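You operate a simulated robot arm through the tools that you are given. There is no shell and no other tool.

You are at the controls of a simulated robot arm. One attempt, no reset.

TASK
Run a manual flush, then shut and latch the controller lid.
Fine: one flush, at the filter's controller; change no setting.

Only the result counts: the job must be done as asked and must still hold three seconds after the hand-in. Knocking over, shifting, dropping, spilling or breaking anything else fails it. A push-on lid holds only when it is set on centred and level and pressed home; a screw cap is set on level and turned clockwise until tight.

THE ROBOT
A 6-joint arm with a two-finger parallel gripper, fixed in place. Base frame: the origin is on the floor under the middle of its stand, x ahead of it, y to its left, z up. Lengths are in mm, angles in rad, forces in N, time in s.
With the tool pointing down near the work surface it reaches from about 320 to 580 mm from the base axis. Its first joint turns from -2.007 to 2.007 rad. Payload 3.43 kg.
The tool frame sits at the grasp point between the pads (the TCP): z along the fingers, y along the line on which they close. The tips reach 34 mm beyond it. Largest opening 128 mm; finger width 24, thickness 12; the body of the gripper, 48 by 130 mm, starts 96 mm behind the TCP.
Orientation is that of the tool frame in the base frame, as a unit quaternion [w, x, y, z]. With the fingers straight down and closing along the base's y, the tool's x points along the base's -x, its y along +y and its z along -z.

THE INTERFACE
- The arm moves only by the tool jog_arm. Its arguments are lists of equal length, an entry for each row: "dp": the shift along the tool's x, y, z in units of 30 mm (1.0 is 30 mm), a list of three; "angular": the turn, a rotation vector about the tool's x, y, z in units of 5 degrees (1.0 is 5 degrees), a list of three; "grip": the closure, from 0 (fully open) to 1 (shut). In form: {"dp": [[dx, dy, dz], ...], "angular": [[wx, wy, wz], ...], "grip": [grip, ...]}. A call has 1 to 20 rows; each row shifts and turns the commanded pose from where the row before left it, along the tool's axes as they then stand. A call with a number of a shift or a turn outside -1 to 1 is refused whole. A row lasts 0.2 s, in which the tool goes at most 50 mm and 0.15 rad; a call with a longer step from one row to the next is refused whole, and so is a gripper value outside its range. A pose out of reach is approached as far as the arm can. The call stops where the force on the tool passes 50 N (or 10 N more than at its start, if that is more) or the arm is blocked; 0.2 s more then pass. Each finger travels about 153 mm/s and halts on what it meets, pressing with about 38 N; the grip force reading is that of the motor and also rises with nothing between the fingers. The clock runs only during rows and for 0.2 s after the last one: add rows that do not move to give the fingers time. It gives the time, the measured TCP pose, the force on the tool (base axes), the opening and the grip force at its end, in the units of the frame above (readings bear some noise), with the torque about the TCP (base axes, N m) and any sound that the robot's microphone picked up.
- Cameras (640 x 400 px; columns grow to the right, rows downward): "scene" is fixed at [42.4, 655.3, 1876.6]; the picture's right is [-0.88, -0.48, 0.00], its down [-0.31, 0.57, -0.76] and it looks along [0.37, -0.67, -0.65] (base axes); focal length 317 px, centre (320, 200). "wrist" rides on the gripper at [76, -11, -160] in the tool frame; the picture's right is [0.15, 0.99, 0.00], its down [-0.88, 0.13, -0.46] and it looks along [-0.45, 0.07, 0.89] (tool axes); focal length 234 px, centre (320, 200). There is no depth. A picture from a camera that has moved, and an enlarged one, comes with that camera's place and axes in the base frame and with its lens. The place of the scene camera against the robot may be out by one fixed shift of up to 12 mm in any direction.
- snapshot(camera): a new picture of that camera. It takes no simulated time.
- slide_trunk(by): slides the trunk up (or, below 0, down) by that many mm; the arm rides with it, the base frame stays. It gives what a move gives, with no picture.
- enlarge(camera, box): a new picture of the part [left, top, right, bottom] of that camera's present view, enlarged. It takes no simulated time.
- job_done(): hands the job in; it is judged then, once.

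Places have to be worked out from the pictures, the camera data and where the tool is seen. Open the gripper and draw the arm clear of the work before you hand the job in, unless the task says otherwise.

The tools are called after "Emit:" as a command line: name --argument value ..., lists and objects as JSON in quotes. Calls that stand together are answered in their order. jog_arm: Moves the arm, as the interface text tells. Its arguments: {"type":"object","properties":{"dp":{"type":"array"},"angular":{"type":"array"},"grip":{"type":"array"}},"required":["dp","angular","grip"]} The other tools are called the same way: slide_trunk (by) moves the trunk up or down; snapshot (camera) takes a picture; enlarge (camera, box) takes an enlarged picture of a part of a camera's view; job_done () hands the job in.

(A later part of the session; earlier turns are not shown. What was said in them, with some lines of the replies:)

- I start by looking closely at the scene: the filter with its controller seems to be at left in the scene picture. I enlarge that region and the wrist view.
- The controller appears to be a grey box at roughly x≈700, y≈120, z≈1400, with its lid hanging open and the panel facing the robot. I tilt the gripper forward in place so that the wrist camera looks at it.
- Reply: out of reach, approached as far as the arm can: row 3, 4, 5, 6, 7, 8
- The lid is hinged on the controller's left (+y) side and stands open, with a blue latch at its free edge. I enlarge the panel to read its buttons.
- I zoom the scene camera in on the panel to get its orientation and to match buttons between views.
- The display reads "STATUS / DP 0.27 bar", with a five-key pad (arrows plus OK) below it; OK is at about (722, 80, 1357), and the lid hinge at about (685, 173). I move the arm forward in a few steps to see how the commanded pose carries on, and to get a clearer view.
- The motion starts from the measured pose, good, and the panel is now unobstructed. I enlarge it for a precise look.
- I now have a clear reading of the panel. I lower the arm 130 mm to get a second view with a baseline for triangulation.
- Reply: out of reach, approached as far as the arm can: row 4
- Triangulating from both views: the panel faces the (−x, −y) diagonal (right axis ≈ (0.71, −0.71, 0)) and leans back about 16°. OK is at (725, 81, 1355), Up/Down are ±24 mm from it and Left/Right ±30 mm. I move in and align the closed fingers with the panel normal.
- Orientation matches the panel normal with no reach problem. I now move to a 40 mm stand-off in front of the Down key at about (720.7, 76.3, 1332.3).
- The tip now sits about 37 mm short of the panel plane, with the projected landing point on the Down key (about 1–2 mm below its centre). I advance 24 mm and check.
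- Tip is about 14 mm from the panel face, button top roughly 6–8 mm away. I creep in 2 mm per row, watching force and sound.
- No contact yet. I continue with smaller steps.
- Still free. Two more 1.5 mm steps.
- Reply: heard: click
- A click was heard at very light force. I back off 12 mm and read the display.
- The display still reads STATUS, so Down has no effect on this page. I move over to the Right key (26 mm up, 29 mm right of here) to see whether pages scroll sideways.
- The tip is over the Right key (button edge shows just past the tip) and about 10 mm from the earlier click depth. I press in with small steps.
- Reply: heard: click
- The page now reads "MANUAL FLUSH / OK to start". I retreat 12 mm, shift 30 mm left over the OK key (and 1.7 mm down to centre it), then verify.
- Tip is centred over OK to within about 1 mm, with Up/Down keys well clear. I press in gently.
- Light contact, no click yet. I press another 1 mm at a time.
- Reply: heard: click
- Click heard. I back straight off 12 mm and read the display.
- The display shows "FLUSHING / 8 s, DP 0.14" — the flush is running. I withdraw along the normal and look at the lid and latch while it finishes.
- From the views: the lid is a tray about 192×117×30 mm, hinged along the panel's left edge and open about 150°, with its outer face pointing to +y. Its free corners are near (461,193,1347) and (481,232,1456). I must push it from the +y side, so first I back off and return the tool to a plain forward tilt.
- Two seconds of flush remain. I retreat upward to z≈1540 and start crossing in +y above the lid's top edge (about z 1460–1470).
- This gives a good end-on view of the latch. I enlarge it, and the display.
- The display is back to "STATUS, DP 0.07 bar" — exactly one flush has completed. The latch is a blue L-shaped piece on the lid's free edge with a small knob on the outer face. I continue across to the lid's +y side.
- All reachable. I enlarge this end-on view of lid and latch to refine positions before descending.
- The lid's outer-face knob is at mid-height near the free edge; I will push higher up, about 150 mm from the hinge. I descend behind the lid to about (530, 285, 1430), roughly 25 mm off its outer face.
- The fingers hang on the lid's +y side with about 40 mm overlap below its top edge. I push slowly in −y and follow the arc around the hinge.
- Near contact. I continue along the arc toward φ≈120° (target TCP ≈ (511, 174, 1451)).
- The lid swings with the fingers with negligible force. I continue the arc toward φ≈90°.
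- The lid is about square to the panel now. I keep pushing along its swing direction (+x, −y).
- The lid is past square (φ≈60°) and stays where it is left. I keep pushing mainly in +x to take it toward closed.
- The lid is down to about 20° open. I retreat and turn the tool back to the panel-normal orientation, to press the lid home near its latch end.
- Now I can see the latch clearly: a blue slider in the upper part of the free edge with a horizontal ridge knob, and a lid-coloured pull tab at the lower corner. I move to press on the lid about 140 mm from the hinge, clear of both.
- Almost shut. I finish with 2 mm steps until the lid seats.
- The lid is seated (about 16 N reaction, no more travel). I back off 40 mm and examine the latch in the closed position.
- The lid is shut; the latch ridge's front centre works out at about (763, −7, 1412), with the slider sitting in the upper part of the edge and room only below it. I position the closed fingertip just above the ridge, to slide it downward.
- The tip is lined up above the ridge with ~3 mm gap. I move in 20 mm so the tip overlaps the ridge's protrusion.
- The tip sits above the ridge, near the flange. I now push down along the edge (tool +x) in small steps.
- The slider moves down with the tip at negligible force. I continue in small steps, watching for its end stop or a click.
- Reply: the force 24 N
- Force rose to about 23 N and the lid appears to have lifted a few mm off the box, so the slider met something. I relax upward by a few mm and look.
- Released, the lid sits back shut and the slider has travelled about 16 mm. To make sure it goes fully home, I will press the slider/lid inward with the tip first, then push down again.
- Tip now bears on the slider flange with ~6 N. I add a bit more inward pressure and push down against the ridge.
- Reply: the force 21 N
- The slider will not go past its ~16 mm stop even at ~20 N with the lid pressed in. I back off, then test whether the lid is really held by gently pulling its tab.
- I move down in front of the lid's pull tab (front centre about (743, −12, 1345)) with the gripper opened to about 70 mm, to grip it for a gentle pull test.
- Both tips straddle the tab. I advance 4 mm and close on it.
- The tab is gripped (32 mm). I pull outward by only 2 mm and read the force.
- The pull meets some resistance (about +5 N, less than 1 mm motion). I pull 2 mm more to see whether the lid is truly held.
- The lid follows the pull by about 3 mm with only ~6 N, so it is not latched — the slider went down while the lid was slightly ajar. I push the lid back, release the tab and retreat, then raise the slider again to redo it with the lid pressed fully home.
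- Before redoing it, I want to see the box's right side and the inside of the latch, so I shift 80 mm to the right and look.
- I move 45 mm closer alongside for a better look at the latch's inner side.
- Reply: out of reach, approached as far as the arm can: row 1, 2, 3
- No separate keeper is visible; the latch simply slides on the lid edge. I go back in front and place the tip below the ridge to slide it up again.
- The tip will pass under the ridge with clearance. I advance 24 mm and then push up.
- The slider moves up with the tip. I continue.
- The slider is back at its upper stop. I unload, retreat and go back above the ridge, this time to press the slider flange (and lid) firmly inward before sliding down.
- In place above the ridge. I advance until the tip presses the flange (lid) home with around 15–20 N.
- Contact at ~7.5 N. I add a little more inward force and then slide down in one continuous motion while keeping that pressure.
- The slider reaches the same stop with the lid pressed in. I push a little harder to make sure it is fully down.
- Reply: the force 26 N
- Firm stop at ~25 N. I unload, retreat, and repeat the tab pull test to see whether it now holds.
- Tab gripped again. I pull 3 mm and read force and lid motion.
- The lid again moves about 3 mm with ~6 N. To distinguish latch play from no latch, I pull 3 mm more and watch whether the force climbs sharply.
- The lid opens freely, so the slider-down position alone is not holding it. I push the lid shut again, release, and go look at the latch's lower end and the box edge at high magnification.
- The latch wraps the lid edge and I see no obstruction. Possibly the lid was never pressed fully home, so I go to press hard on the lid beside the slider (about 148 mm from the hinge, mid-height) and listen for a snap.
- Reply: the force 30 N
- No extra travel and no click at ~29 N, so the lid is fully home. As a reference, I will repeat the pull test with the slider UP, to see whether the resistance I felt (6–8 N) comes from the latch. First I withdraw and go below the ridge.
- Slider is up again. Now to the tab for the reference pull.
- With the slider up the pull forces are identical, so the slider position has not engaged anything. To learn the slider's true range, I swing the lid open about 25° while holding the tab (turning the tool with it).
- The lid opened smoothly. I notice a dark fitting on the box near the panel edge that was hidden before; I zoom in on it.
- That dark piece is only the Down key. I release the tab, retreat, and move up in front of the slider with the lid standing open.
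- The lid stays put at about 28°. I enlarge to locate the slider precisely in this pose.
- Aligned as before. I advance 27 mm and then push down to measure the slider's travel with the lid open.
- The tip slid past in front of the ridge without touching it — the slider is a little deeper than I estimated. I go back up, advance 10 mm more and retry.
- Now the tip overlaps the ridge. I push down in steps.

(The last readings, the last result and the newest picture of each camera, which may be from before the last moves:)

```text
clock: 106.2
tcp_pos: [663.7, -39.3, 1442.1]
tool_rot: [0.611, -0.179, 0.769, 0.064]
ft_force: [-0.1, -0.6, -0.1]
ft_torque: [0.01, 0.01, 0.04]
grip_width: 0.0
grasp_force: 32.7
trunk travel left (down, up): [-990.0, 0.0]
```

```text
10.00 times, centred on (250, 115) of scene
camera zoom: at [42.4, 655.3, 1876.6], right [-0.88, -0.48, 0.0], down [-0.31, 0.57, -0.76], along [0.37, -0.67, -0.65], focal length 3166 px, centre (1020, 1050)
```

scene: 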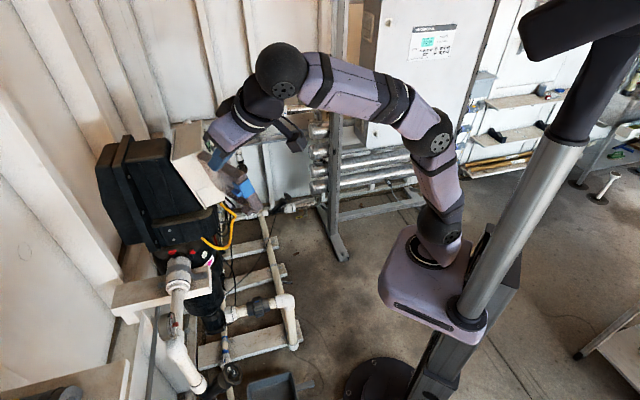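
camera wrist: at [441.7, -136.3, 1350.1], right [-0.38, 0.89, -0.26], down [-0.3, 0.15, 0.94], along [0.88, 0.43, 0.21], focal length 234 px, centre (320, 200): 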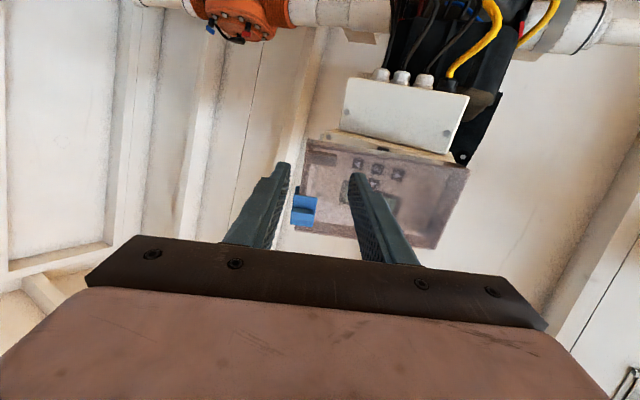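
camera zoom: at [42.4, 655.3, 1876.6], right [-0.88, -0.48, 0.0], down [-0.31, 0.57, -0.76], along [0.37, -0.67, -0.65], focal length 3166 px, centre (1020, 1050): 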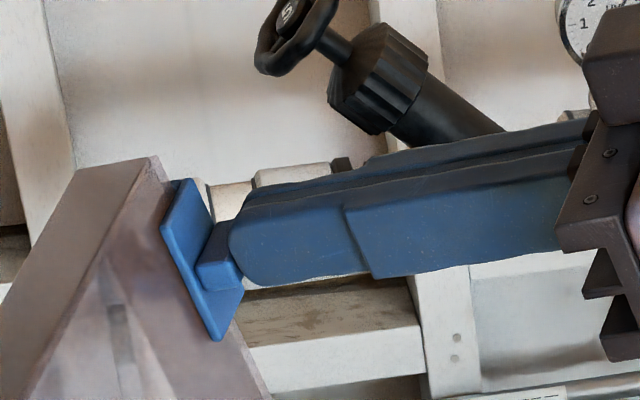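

Triangulating with both cameras, the ridge front is still about 7 mm deeper than my tip. I go up 24 mm, in 17 mm, and try again.

Emit:
jog_arm --dp '[[-0.4, 0, 0], [-0.4, 0, 0], [0, 0, 0.3], [0, 0, 0.25]]' --angular '[[0, 0, 0], [0, 0, 0], [0, 0, 0], [0, 0, 0]]' --grip '[1, 1, 1, 1]'

Emit:
enlarge --camera "scene" --box '[225, 95, 275, 135]'

Emit:
enlarge --camera "wrist" --box '[240, 60, 480, 220]'

```text
clock: 107.2
tcp_pos: [683.9, -30.2, 1462.3]
tool_rot: [0.612, -0.18, 0.768, 0.065]
ft_force: [0.1, 0.6, 0.2]
ft_torque: [0.04, 0.01, 0.0]
grip_width: 0.2
grasp_force: 32.8
trunk travel left (down, up): [-990.0, 0.0]
```

```text
10.00 times, centred on (250, 115) of scene
camera zoom: at [42.4, 655.3, 1876.6], right [-0.88, -0.48, 0.0], down [-0.31, 0.57, -0.76], along [0.37, -0.67, -0.65], focal length 3166 px, centre (1020, 1050)
```

zoom: 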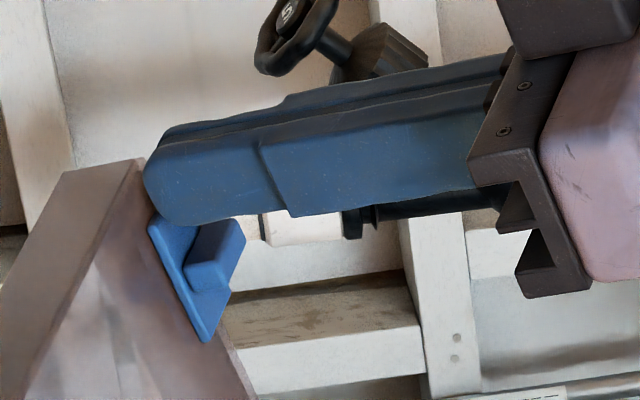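

```text
2.50 times, centred on (360, 140) of wrist
camera zoom: at [527.8, -105.6, 1430.0], right [-0.38, 0.89, -0.26], down [-0.3, 0.15, 0.94], along [0.88, 0.43, 0.21], focal length 585 px, centre (220, 350)
```

zoom: 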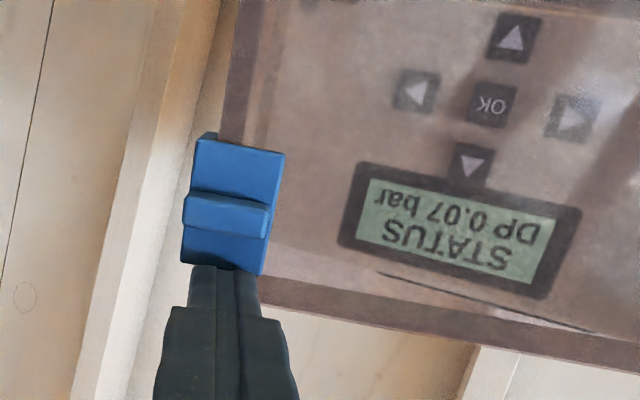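

The tip now bears at the flange above the ridge. I push down.

Emit:
jog_arm --dp '[[0.1, 0, 0], [0.1, 0, 0], [0.1, 0, 0], [0.1, 0, 0]]' --angular '[[0, 0, 0], [0, 0, 0], [0, 0, 0], [0, 0, 0]]' --grip '[1, 1, 1, 1]'

Emit:
enlarge --camera "scene" --box '[225, 95, 275, 135]'

Emit:
enlarge --camera "wrist" --box '[240, 60, 480, 220]'

```text
clock: 108.2
tcp_pos: [681.6, -31.3, 1451.3]
tool_rot: [0.611, -0.179, 0.768, 0.064]
ft_force: [0.7, 0.0, 0.9]
ft_torque: [0.03, -0.05, 0.02]
grip_width: 0.1
grasp_force: 32.7
trunk travel left (down, up): [-990.0, 0.0]
```

```text
10.00 times, centred on (250, 115) of scene
camera zoom: at [42.4, 655.3, 1876.6], right [-0.88, -0.48, 0.0], down [-0.31, 0.57, -0.76], along [0.37, -0.67, -0.65], focal length 3166 px, centre (1020, 1050)
```

zoom: 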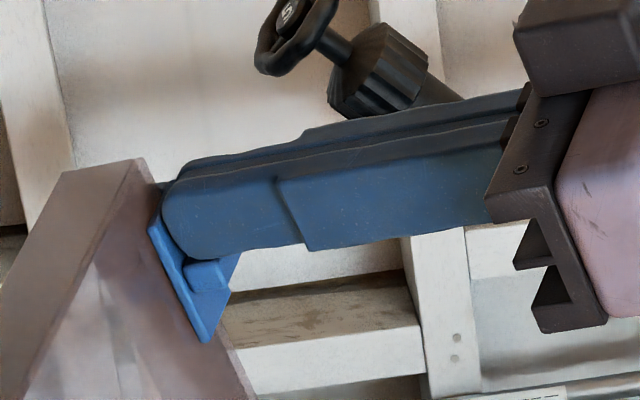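

```text
2.50 times, centred on (360, 140) of wrist
camera zoom: at [525.3, -108.3, 1418.5], right [-0.38, 0.89, -0.26], down [-0.3, 0.15, 0.94], along [0.88, 0.43, 0.21], focal length 585 px, centre (220, 350)
```

zoom: 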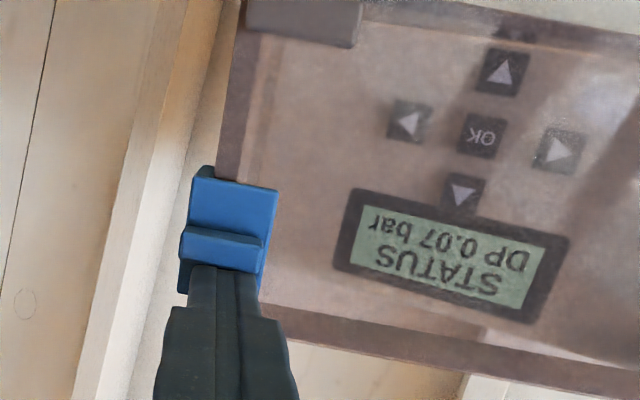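

Emit:
jog_arm --dp '[[0.1, 0, 0], [0.1, 0, 0], [0.1, 0, 0], [0.1, 0, 0]]' --angular '[[0, 0, 0], [0, 0, 0], [0, 0, 0], [0, 0, 0]]' --grip '[1, 1, 1, 1]'

Emit:
enlarge --camera "scene" --box '[225, 95, 275, 135]'

```text
clock: 109.2
tcp_pos: [679.1, -35.1, 1439.6]
tool_rot: [0.611, -0.18, 0.768, 0.064]
ft_force: [0.8, 0.3, 1.9]
ft_torque: [0.03, -0.06, 0.01]
grip_width: 0.0
grasp_force: 32.4
trunk travel left (down, up): [-990.0, 0.0]
```

```text
10.00 times, centred on (250, 115) of scene
camera zoom: at [42.4, 655.3, 1876.6], right [-0.88, -0.48, 0.0], down [-0.31, 0.57, -0.76], along [0.37, -0.67, -0.65], focal length 3166 px, centre (1020, 1050)
```

zoom: 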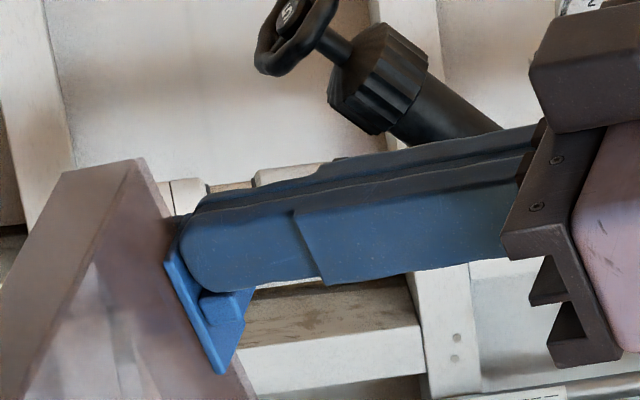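

It has moved ~12 mm. I continue to see whether it stops there with the lid open.

Emit:
jog_arm --dp '[[0.1, 0, 0], [0.1, 0, 0]]' --angular '[[0, 0, 0], [0, 0, 0]]' --grip '[1, 1]'

Emit:
enlarge --camera "scene" --box '[225, 95, 275, 135]'

```text
clock: 109.8
tcp_pos: [676.7, -35.0, 1438.6]
tool_rot: [0.615, -0.18, 0.765, 0.064]
ft_force: [5.5, 0.5, 18.4]
ft_torque: [0.15, -0.67, -0.28]
grip_width: 0.1
grasp_force: 33.5
trunk travel left (down, up): [-990.0, 0.0]
```

```text
10.00 times, centred on (250, 115) of scene
camera zoom: at [42.4, 655.3, 1876.6], right [-0.88, -0.48, 0.0], down [-0.31, 0.57, -0.76], along [0.37, -0.67, -0.65], focal length 3166 px, centre (1020, 1050)
```

zoom: 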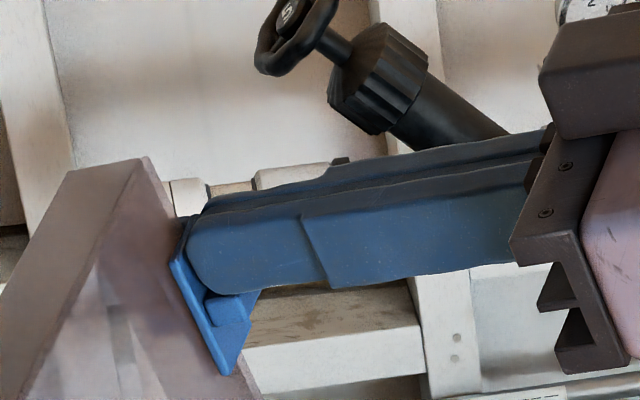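

Same 12 mm stop with the lid open: that is simply the slider's full travel. Now a decisive check: with the slider DOWN I push the lid shut — if a real catch exists it will now block.

Emit:
jog_arm --dp '[[-0.15, 0, 0], [0, 0, 0.1], [0, -0.095, 0.276], [0, -0.095, 0.276], [0, -0.095, 0.276], [0, -0.095, 0.276], [0, -0.095, 0.276], [0, -0.095, 0.276], [0, -0.095, 0.276]]' --angular '[[0, 0, 0], [0, 0, 0], [-0.5, 0, 0], [-0.5, 0, 0], [-0.5, 0, 0], [-0.5, 0, 0], [-0.5, 0, 0], [-0.5, 0, 0], [-0.5, 0, 0]]' --grip '[1, 1, 1, 1, 1, 1, 1, 1, 1]'

Emit:
enlarge --camera "scene" --box '[195, 95, 275, 160]'

Emit:
snapshot --camera "wrist"

```text
clock: 111.8
tcp_pos: [740.7, -24.1, 1425.8]
tool_rot: [0.578, -0.269, 0.749, 0.179]
ft_force: [2.3, 6.8, 13.5]
ft_torque: [0.38, -0.38, -0.08]
grip_width: 0.0
grasp_force: 32.9
trunk travel left (down, up): [-990.0, 0.0]
```

```text
6.15 times, centred on (235, 128) of scene
camera zoom: at [42.4, 655.3, 1876.6], right [-0.88, -0.48, 0.0], down [-0.31, 0.57, -0.76], along [0.37, -0.67, -0.65], focal length 1948 px, centre (843, 646)
```

zoom: 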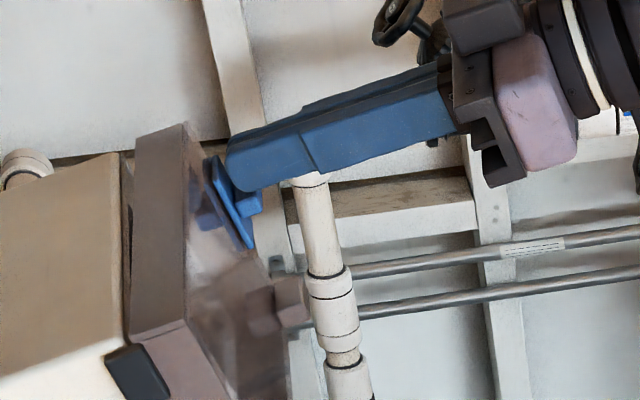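

```text
taken
camera wrist: at [610.5, -140.9, 1396.6], right [-0.63, 0.75, -0.18], down [-0.27, 0.01, 0.96], along [0.73, 0.66, 0.19], focal length 234 px, centre (320, 200)
```

wrist: 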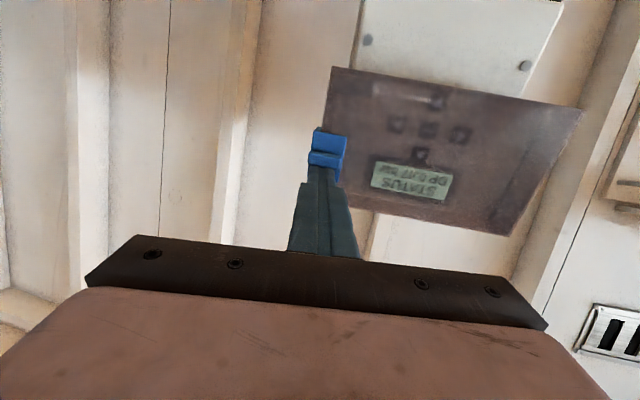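

Emit:
jog_arm --dp '[[-0.15, 0, 0], [0, -0.05, 0.1], [0, -0.05, 0.1], [0, -0.05, 0.1]]' --angular '[[0, 0, 0], [-0.2, 0, 0], [-0.2, 0, 0], [-0.2, 0, 0]]' --grip '[1, 1, 1, 1]'

Emit:
enlarge --camera "scene" --box '[195, 95, 275, 160]'

```text
clock: 112.8
tcp_pos: [750.8, -24.5, 1425.2]
tool_rot: [0.569, -0.284, 0.745, 0.199]
ft_force: [0.1, -0.9, 3.8]
ft_torque: [0.03, -0.08, 0.01]
grip_width: 0.3
grasp_force: 33.2
trunk travel left (down, up): [-990.0, 0.0]
```

```text
6.15 times, centred on (235, 128) of scene
camera zoom: at [42.4, 655.3, 1876.6], right [-0.88, -0.48, 0.0], down [-0.31, 0.57, -0.76], along [0.37, -0.67, -0.65], focal length 1948 px, centre (843, 646)
```

zoom: 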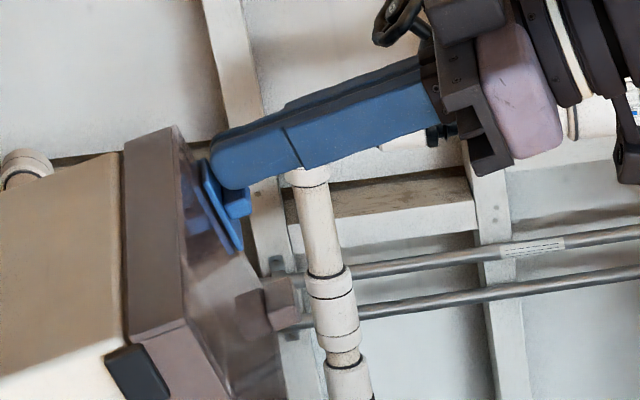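

Emit:
jog_arm --dp '[[0, 0, 0.07], [0, 0, 0.07], [0, 0, 0.07]]' --angular '[[-0.2, 0, 0], [0, 0, 0], [0, 0, 0]]' --grip '[1, 1, 1]'

Emit:
enlarge --camera "scene" --box '[195, 95, 275, 160]'

```text
clock: 113.6
tcp_pos: [752.2, -22.6, 1424.7]
tool_rot: [0.568, -0.289, 0.743, 0.206]
ft_force: [-11.1, -9.5, 2.3]
ft_torque: [0.02, 0.04, 0.12]
grip_width: 0.0
grasp_force: 33.5
trunk travel left (down, up): [-990.0, 0.0]
```

```text
6.15 times, centred on (235, 128) of scene
camera zoom: at [42.4, 655.3, 1876.6], right [-0.88, -0.48, 0.0], down [-0.31, 0.57, -0.76], along [0.37, -0.67, -0.65], focal length 1948 px, centre (843, 646)
```

zoom: 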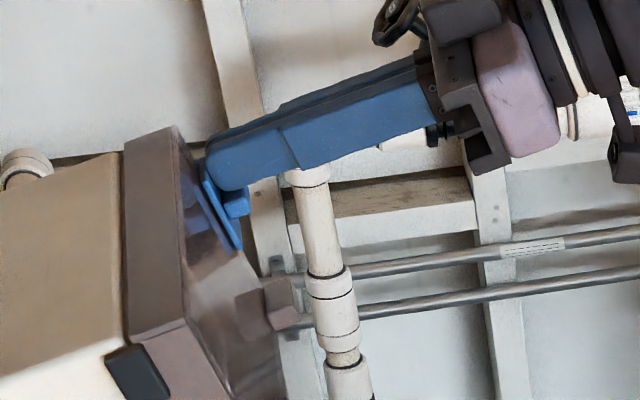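

The lid also shuts fully with the slider down, so there is no solid catch to collide with. I now repeat the pull test in this state but further (with the tool turning along the arc), to see whether it catches beyond a few mm.

Emit:
jog_arm --dp '[[0, 0, -0.3], [0, 0, -0.6], [0, 0, -0.6], [0.644, 0.096, 0.05], [0.644, 0.096, 0.05], [0.644, 0.096, 0.05], [0.644, 0.096, 0.05], [0, 0, 0]]' --angular '[[0, 0, 0], [0, 0, 0], [-0.7, 0, 0], [0, 0, 0], [0, 0, 0], [0, 0, 0], [0, 0, 0], [0, 0, 0]]' --grip '[1, 1, 1, 0.7, 0.45, 0.45, 0.45, 0.45]'

Emit:
enlarge --camera "wrist" --box '[250, 110, 420, 240]'

Emit:
enlarge --camera "scene" --box '[195, 105, 275, 170]'

```text
clock: 115.4
tcp_pos: [704.4, -50.1, 1359.3]
tool_rot: [0.558, -0.306, 0.737, 0.228]
ft_force: [-0.4, -0.2, -0.9]
ft_torque: [-0.02, -0.03, -0.02]
grip_width: 70.5
grasp_force: 0.1
trunk travel left (down, up): [-990.0, 0.0]
```

```text
3.08 times, centred on (335, 175) of wrist
camera zoom: at [589.8, -181.8, 1330.8], right [-0.73, 0.67, -0.15], down [-0.24, -0.04, 0.97], along [0.64, 0.74, 0.19], focal length 720 px, centre (274, 277)
```

zoom: 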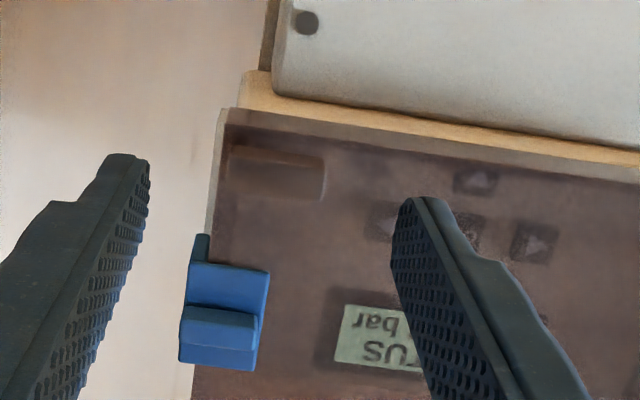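

```text
6.15 times, centred on (235, 138) of scene
camera zoom: at [42.4, 655.3, 1876.6], right [-0.88, -0.48, 0.0], down [-0.31, 0.57, -0.76], along [0.37, -0.67, -0.65], focal length 1948 px, centre (843, 585)
```

zoom: 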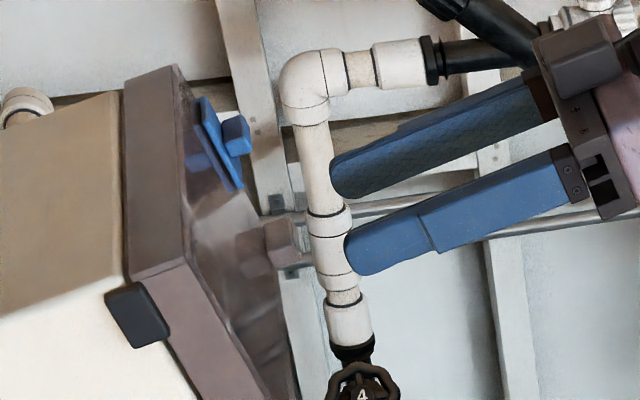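

Emit:
jog_arm --dp '[[0, 0, 0.5], [0, 0, 0.4], [0, 0, 0.3], [0, 0, 0], [0, 0, 0], [0, 0, 0]]' --angular '[[0, 0, 0], [0, 0, 0], [0, 0, 0], [0, 0, 0], [0, 0, 0], [0, 0, 0]]' --grip '[0.45, 0.45, 0.45, 0.7, 0.85, 0.85]'

Emit:
jog_arm --dp '[[0, 0.053, -0.129], [0, 0.053, -0.129], [0, 0.053, -0.129], [0, 0.053, -0.129], [0, 0, 0]]' --angular '[[0.25, 0, 0], [0.25, 0, 0], [0.25, 0, 0], [0.25, 0, 0], [0, 0, 0]]' --grip '[0.85, 0.85, 0.85, 0.85, 0.85]'

Emit:
enlarge --camera "scene" --box '[195, 105, 275, 170]'

```text
clock: 116.8
tcp_pos: [727.7, -25.7, 1349.5]
tool_rot: [0.557, -0.307, 0.737, 0.229]
ft_force: [-3.9, 4.3, -3.0]
ft_torque: [0.51, -0.32, 0.3]
grip_width: 31.5
grasp_force: 44.6
trunk travel left (down, up): [-990.0, 0.0]
```

```text
clock: 118.0
tcp_pos: [721.1, -26.6, 1351.6]
tool_rot: [0.569, -0.283, 0.747, 0.196]
ft_force: [23.6, 15.7, -3.8]
ft_torque: [0.43, 0.11, 0.3]
grip_width: 31.7
grasp_force: 44.9
trunk travel left (down, up): [-990.0, 0.0]
```

```text
6.15 times, centred on (235, 138) of scene
camera zoom: at [42.4, 655.3, 1876.6], right [-0.88, -0.48, 0.0], down [-0.31, 0.57, -0.76], along [0.37, -0.67, -0.65], focal length 1948 px, centre (843, 585)
```

zoom: 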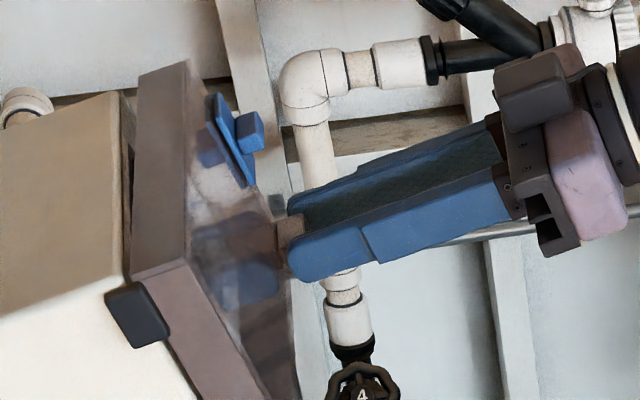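

Now it catches: with the slider down the lid stops after about 9 mm and resists with ~28 N, whereas with the slider up it swung open freely. So slider-down is the latched state, with some play. I return the lid to fully shut, and release the tab.

Emit:
jog_arm --dp '[[0, -0.053, 0.129], [0, -0.053, 0.129], [0, -0.053, 0.129], [0, -0.053, 0.129], [0, 0, 0.05], [0, 0, 0]]' --angular '[[-0.25, 0, 0], [-0.25, 0, 0], [-0.25, 0, 0], [-0.25, 0, 0], [0, 0, 0], [0, 0, 0]]' --grip '[0.85, 0.85, 0.85, 0.85, 0.85, 0.85]'

Emit:
enlarge --camera "scene" --box '[195, 105, 275, 170]'

Emit:
enlarge --camera "wrist" --box '[250, 90, 420, 240]'

```text
clock: 119.4
tcp_pos: [728.1, -25.9, 1349.8]
tool_rot: [0.558, -0.307, 0.737, 0.228]
ft_force: [-13.2, -0.1, -5.2]
ft_torque: [-0.97, 1.04, 0.33]
grip_width: 31.7
grasp_force: 44.6
trunk travel left (down, up): [-990.0, 0.0]
```

```text
6.15 times, centred on (235, 138) of scene
camera zoom: at [42.4, 655.3, 1876.6], right [-0.88, -0.48, 0.0], down [-0.31, 0.57, -0.76], along [0.37, -0.67, -0.65], focal length 1948 px, centre (843, 585)
```

zoom: 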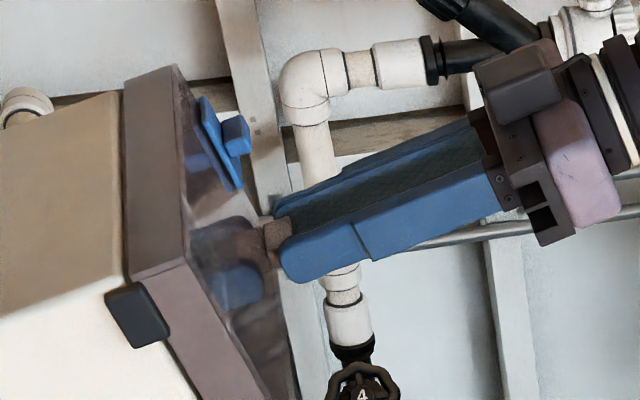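

```text
2.67 times, centred on (335, 165) of wrist
camera zoom: at [612.9, -157.6, 1321.1], right [-0.73, 0.67, -0.15], down [-0.24, -0.04, 0.97], along [0.64, 0.74, 0.19], focal length 624 px, centre (280, 293)
```

zoom: 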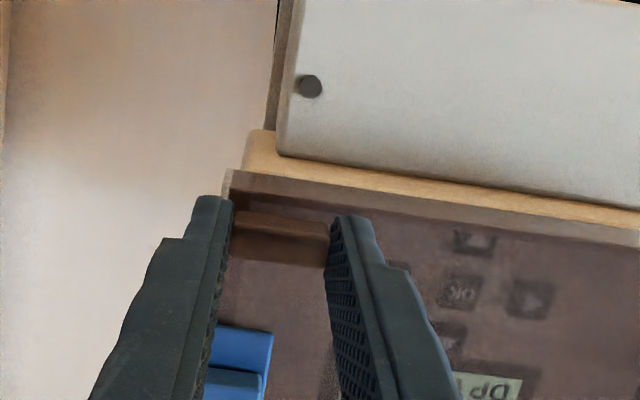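

The lid is shut with the slider down. I release the tab and back away, then check everything.

Emit:
jog_arm --dp '[[0, 0, -0.03], [0, 0, 0], [0, 0, 0]]' --angular '[[0, 0, 0], [0, 0, 0], [0, 0, 0]]' --grip '[0.7, 0.45, 0.45]'

Emit:
jog_arm --dp '[[0, 0, -0.4], [0, 0, -0.7], [0, 0, -0.7], [0, 0, 0]]' --angular '[[0, 0, 0], [0, 0, 0], [0, 0, 0], [0, 0, 0]]' --grip '[0.45, 0.45, 0.7, 1]'

Emit:
enlarge --camera "scene" --box '[195, 105, 275, 170]'

Emit:
enlarge --camera "wrist" --box '[250, 110, 490, 270]'

```text
clock: 120.2
tcp_pos: [730.1, -26.4, 1350.4]
tool_rot: [0.558, -0.306, 0.737, 0.229]
ft_force: [-0.3, 0.3, 0.6]
ft_torque: [0.0, 0.01, 0.0]
grip_width: 70.3
grasp_force: 0.1
trunk travel left (down, up): [-990.0, 0.0]
```

```text
clock: 121.2
tcp_pos: [691.9, -63.2, 1364.9]
tool_rot: [0.556, -0.307, 0.738, 0.229]
ft_force: [0.0, 0.4, 1.1]
ft_torque: [-0.03, 0.02, 0.0]
grip_width: 0.0
grasp_force: 33.0
trunk travel left (down, up): [-990.0, 0.0]
```

```text
6.15 times, centred on (235, 138) of scene
camera zoom: at [42.4, 655.3, 1876.6], right [-0.88, -0.48, 0.0], down [-0.31, 0.57, -0.76], along [0.37, -0.67, -0.65], focal length 1948 px, centre (843, 585)
```

zoom: 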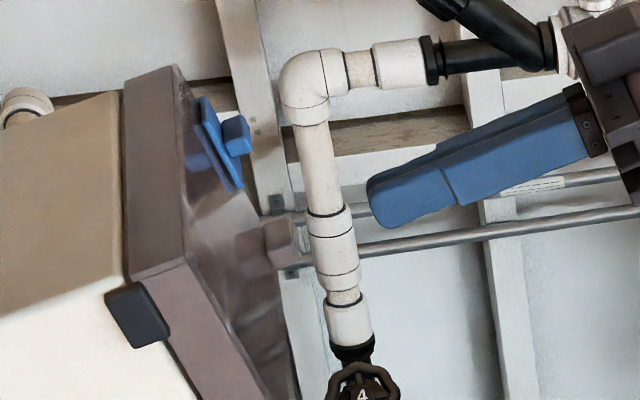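

```text
2.50 times, centred on (370, 190) of wrist
camera zoom: at [578.3, -194.9, 1335.2], right [-0.73, 0.67, -0.15], down [-0.23, -0.04, 0.97], along [0.64, 0.74, 0.19], focal length 585 px, centre (195, 225)
```

zoom: 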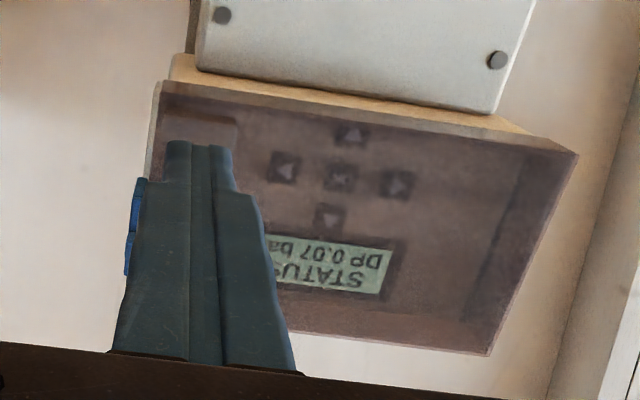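

Emit:
enlarge --camera "scene" --box '[205, 105, 255, 145]'

```text
10.00 times, centred on (230, 125) of scene
camera zoom: at [42.4, 655.3, 1876.6], right [-0.88, -0.48, 0.0], down [-0.31, 0.57, -0.76], along [0.37, -0.67, -0.65], focal length 3166 px, centre (1220, 950)
```

zoom: 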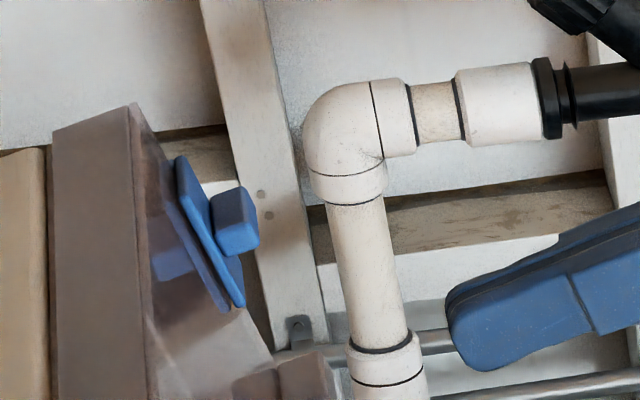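

The slider is at its lower stop. As a last touch I press the lid home once more, beside the slider, then withdraw straight back.

Emit:
jog_arm --dp '[[-0.54, 0.428, 0], [-0.54, 0.428, 0], [-0.54, 0.428, 0], [0, 0, 0.6], [0, 0, 0.6], [0, 0, 0.5]]' --angular '[[0, 0, 0], [0, 0, 0], [0, 0, 0], [0, 0, 0], [0, 0, 0], [0, 0, 0]]' --grip '[1, 1, 1, 1, 1, 1]'

Emit:
enlarge --camera "wrist" --box '[220, 80, 460, 240]'

```text
clock: 122.6
tcp_pos: [710.4, 8.0, 1397.1]
tool_rot: [0.557, -0.306, 0.737, 0.228]
ft_force: [0.0, -0.1, 0.1]
ft_torque: [0.0, 0.0, -0.01]
grip_width: 0.2
grasp_force: 32.6
trunk travel left (down, up): [-990.0, 0.0]
```

```text
2.50 times, centred on (340, 160) of wrist
camera zoom: at [595.5, -123.0, 1368.4], right [-0.73, 0.67, -0.15], down [-0.23, -0.04, 0.97], along [0.64, 0.74, 0.19], focal length 585 px, centre (270, 300)
```

zoom: 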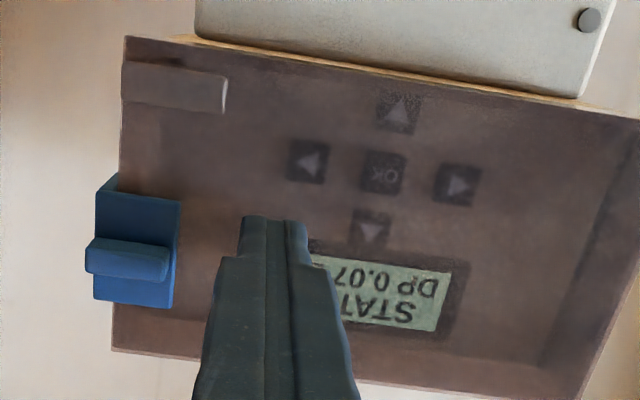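

Emit:
jog_arm --dp '[[0, 0, 0.1], [0, 0, 0.1], [0, 0, 0.1], [0, 0, 0]]' --angular '[[0, 0, 0], [0, 0, 0], [0, 0, 0], [0, 0, 0]]' --grip '[1, 1, 1, 1]'

Emit:
jog_arm --dp '[[0, 0, -0.15], [0, 0, -0.3], [0, 0, -0.7], [0, 0, -0.9], [0, 0, -0.9], [0, 0, -0.9]]' --angular '[[0, 0, 0], [0, 0, 0], [0, 0, 0], [0, 0, 0], [0, 0, 0], [0, 0, 0]]' --grip '[1, 1, 1, 1, 1, 1]'

Emit:
enlarge --camera "scene" --box '[205, 105, 255, 145]'

Emit:
snapshot --camera "wrist"

```text
clock: 123.6
tcp_pos: [713.4, 12.8, 1396.7]
tool_rot: [0.558, -0.307, 0.736, 0.23]
ft_force: [-8.9, -6.8, -0.7]
ft_torque: [0.02, 0.01, 0.04]
grip_width: 0.2
grasp_force: 33.3
trunk travel left (down, up): [-990.0, 0.0]
```

```text
clock: 125.0
tcp_pos: [635.0, -63.9, 1427.1]
tool_rot: [0.558, -0.307, 0.736, 0.229]
ft_force: [-0.4, -1.1, 1.5]
ft_torque: [0.02, -0.02, 0.0]
grip_width: 0.1
grasp_force: 32.6
trunk travel left (down, up): [-990.0, 0.0]
```

```text
10.00 times, centred on (230, 125) of scene
camera zoom: at [42.4, 655.3, 1876.6], right [-0.88, -0.48, 0.0], down [-0.31, 0.57, -0.76], along [0.37, -0.67, -0.65], focal length 3166 px, centre (1220, 950)
```

zoom: 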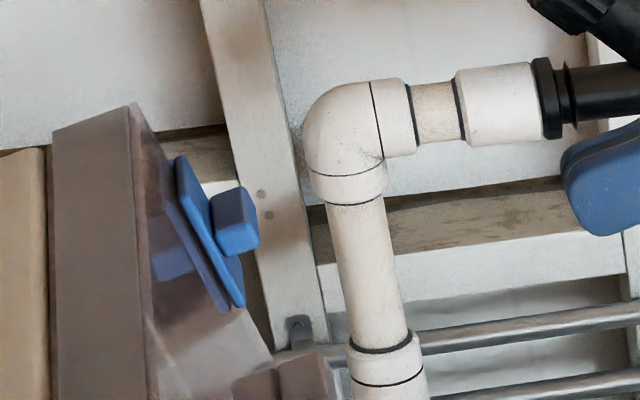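

```text
taken
camera wrist: at [521.4, -196.4, 1397.8], right [-0.73, 0.67, -0.15], down [-0.24, -0.04, 0.97], along [0.64, 0.74, 0.19], focal length 234 px, centre (320, 200)
```

wrist: 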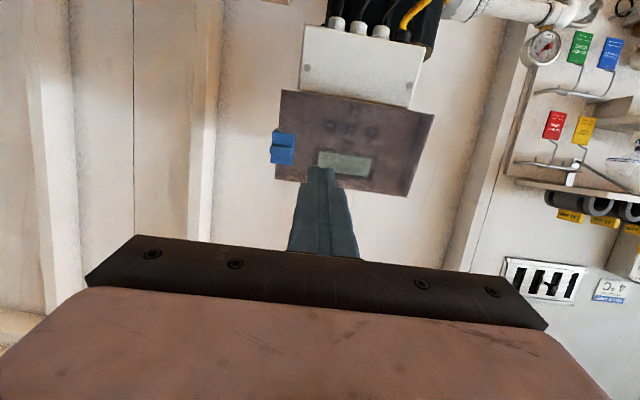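

Lid shut, slider down. I draw the arm well clear, open the gripper and take a last look at the display and lid.

Emit:
jog_arm --dp '[[0, 0, -0.9], [0, 0, -0.9], [0, 0, -0.9], [0, 0, 0], [0, 0, 0]]' --angular '[[0, 0, 0], [0, 0, 0], [0, 0, 0], [0, 0, 0], [0, 0, 0]]' --grip '[0.6, 0.2, 0, 0, 0]'

Emit:
enlarge --camera "wrist" --box '[260, 70, 450, 210]'

Emit:
snapshot --camera "scene"

Emit:
enlarge --camera "scene" --box '[160, 100, 280, 200]'

```text
clock: 126.2
tcp_pos: [580.6, -118.6, 1448.3]
tool_rot: [0.558, -0.307, 0.736, 0.229]
ft_force: [0.1, 0.0, 0.5]
ft_torque: [0.02, 0.01, -0.01]
grip_width: 127.7
grasp_force: 0.1
trunk travel left (down, up): [-990.0, 0.0]
```

```text
2.86 times, centred on (355, 140) of wrist
camera zoom: at [466.8, -251.1, 1419.6], right [-0.73, 0.67, -0.15], down [-0.24, -0.04, 0.97], along [0.64, 0.74, 0.19], focal length 669 px, centre (220, 371)
```

zoom: 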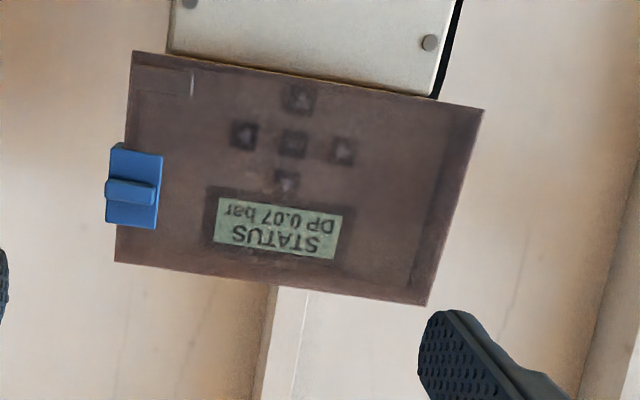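

```text
taken
```

scene: 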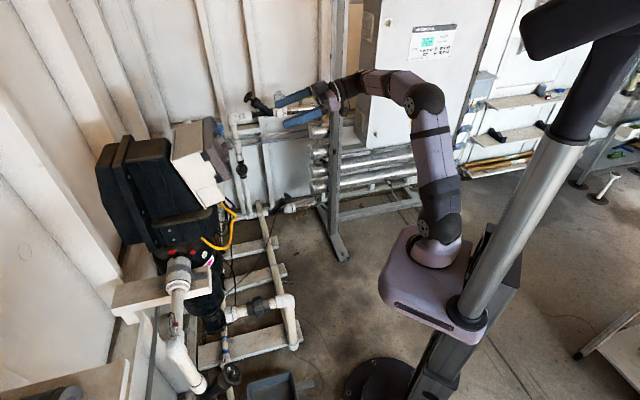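

```text
4.00 times, centred on (220, 150) of scene
camera zoom: at [42.4, 655.3, 1876.6], right [-0.88, -0.48, 0.0], down [-0.31, 0.57, -0.76], along [0.37, -0.67, -0.65], focal length 1266 px, centre (720, 400)
```

zoom: 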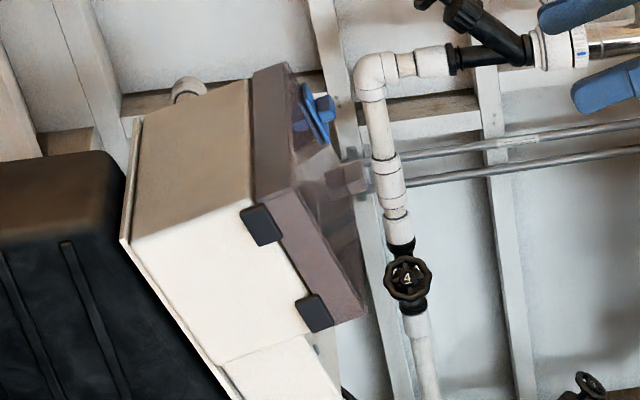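

The display reads "STATUS, DP 0.07 bar", down from 0.27 bar before the single flush. The lid is flat shut, and the slider is down, the position where my pull test found the lid held. The arm is clear with the gripper open, so I hand the job in.

Emit:
job_done

```text
The job is handed in.
```

The manual flush ran once, and the controller lid is shut and latched; I have handed the job in.

- **Flush:** On the controller I pressed Down, which did nothing. Right brought up "MANUAL FLUSH / OK to start", and I pressed OK once. The flush counted down and the display went back to STATUS. The pressure difference fell from 0.27 to 0.07 bar. I changed no settings.
- **Lid and latch:** I pressed the lid home and slid the blue latch down to its stop. With the latch up, the lid swung open freely. With it down, the lid stopped after about 9 mm and resisted a pull of about 28 N. So the latch holds but has some play, and I heard no click when it went down. I then pressed the lid fully shut again, which left the latch at its stop.
- **Extra handling:** To find out how the latch works, I reopened the lid to about 28° once and moved the latch up and down a few times. I saw nothing else knocked or moved.

The arm is withdrawn with the gripper open.
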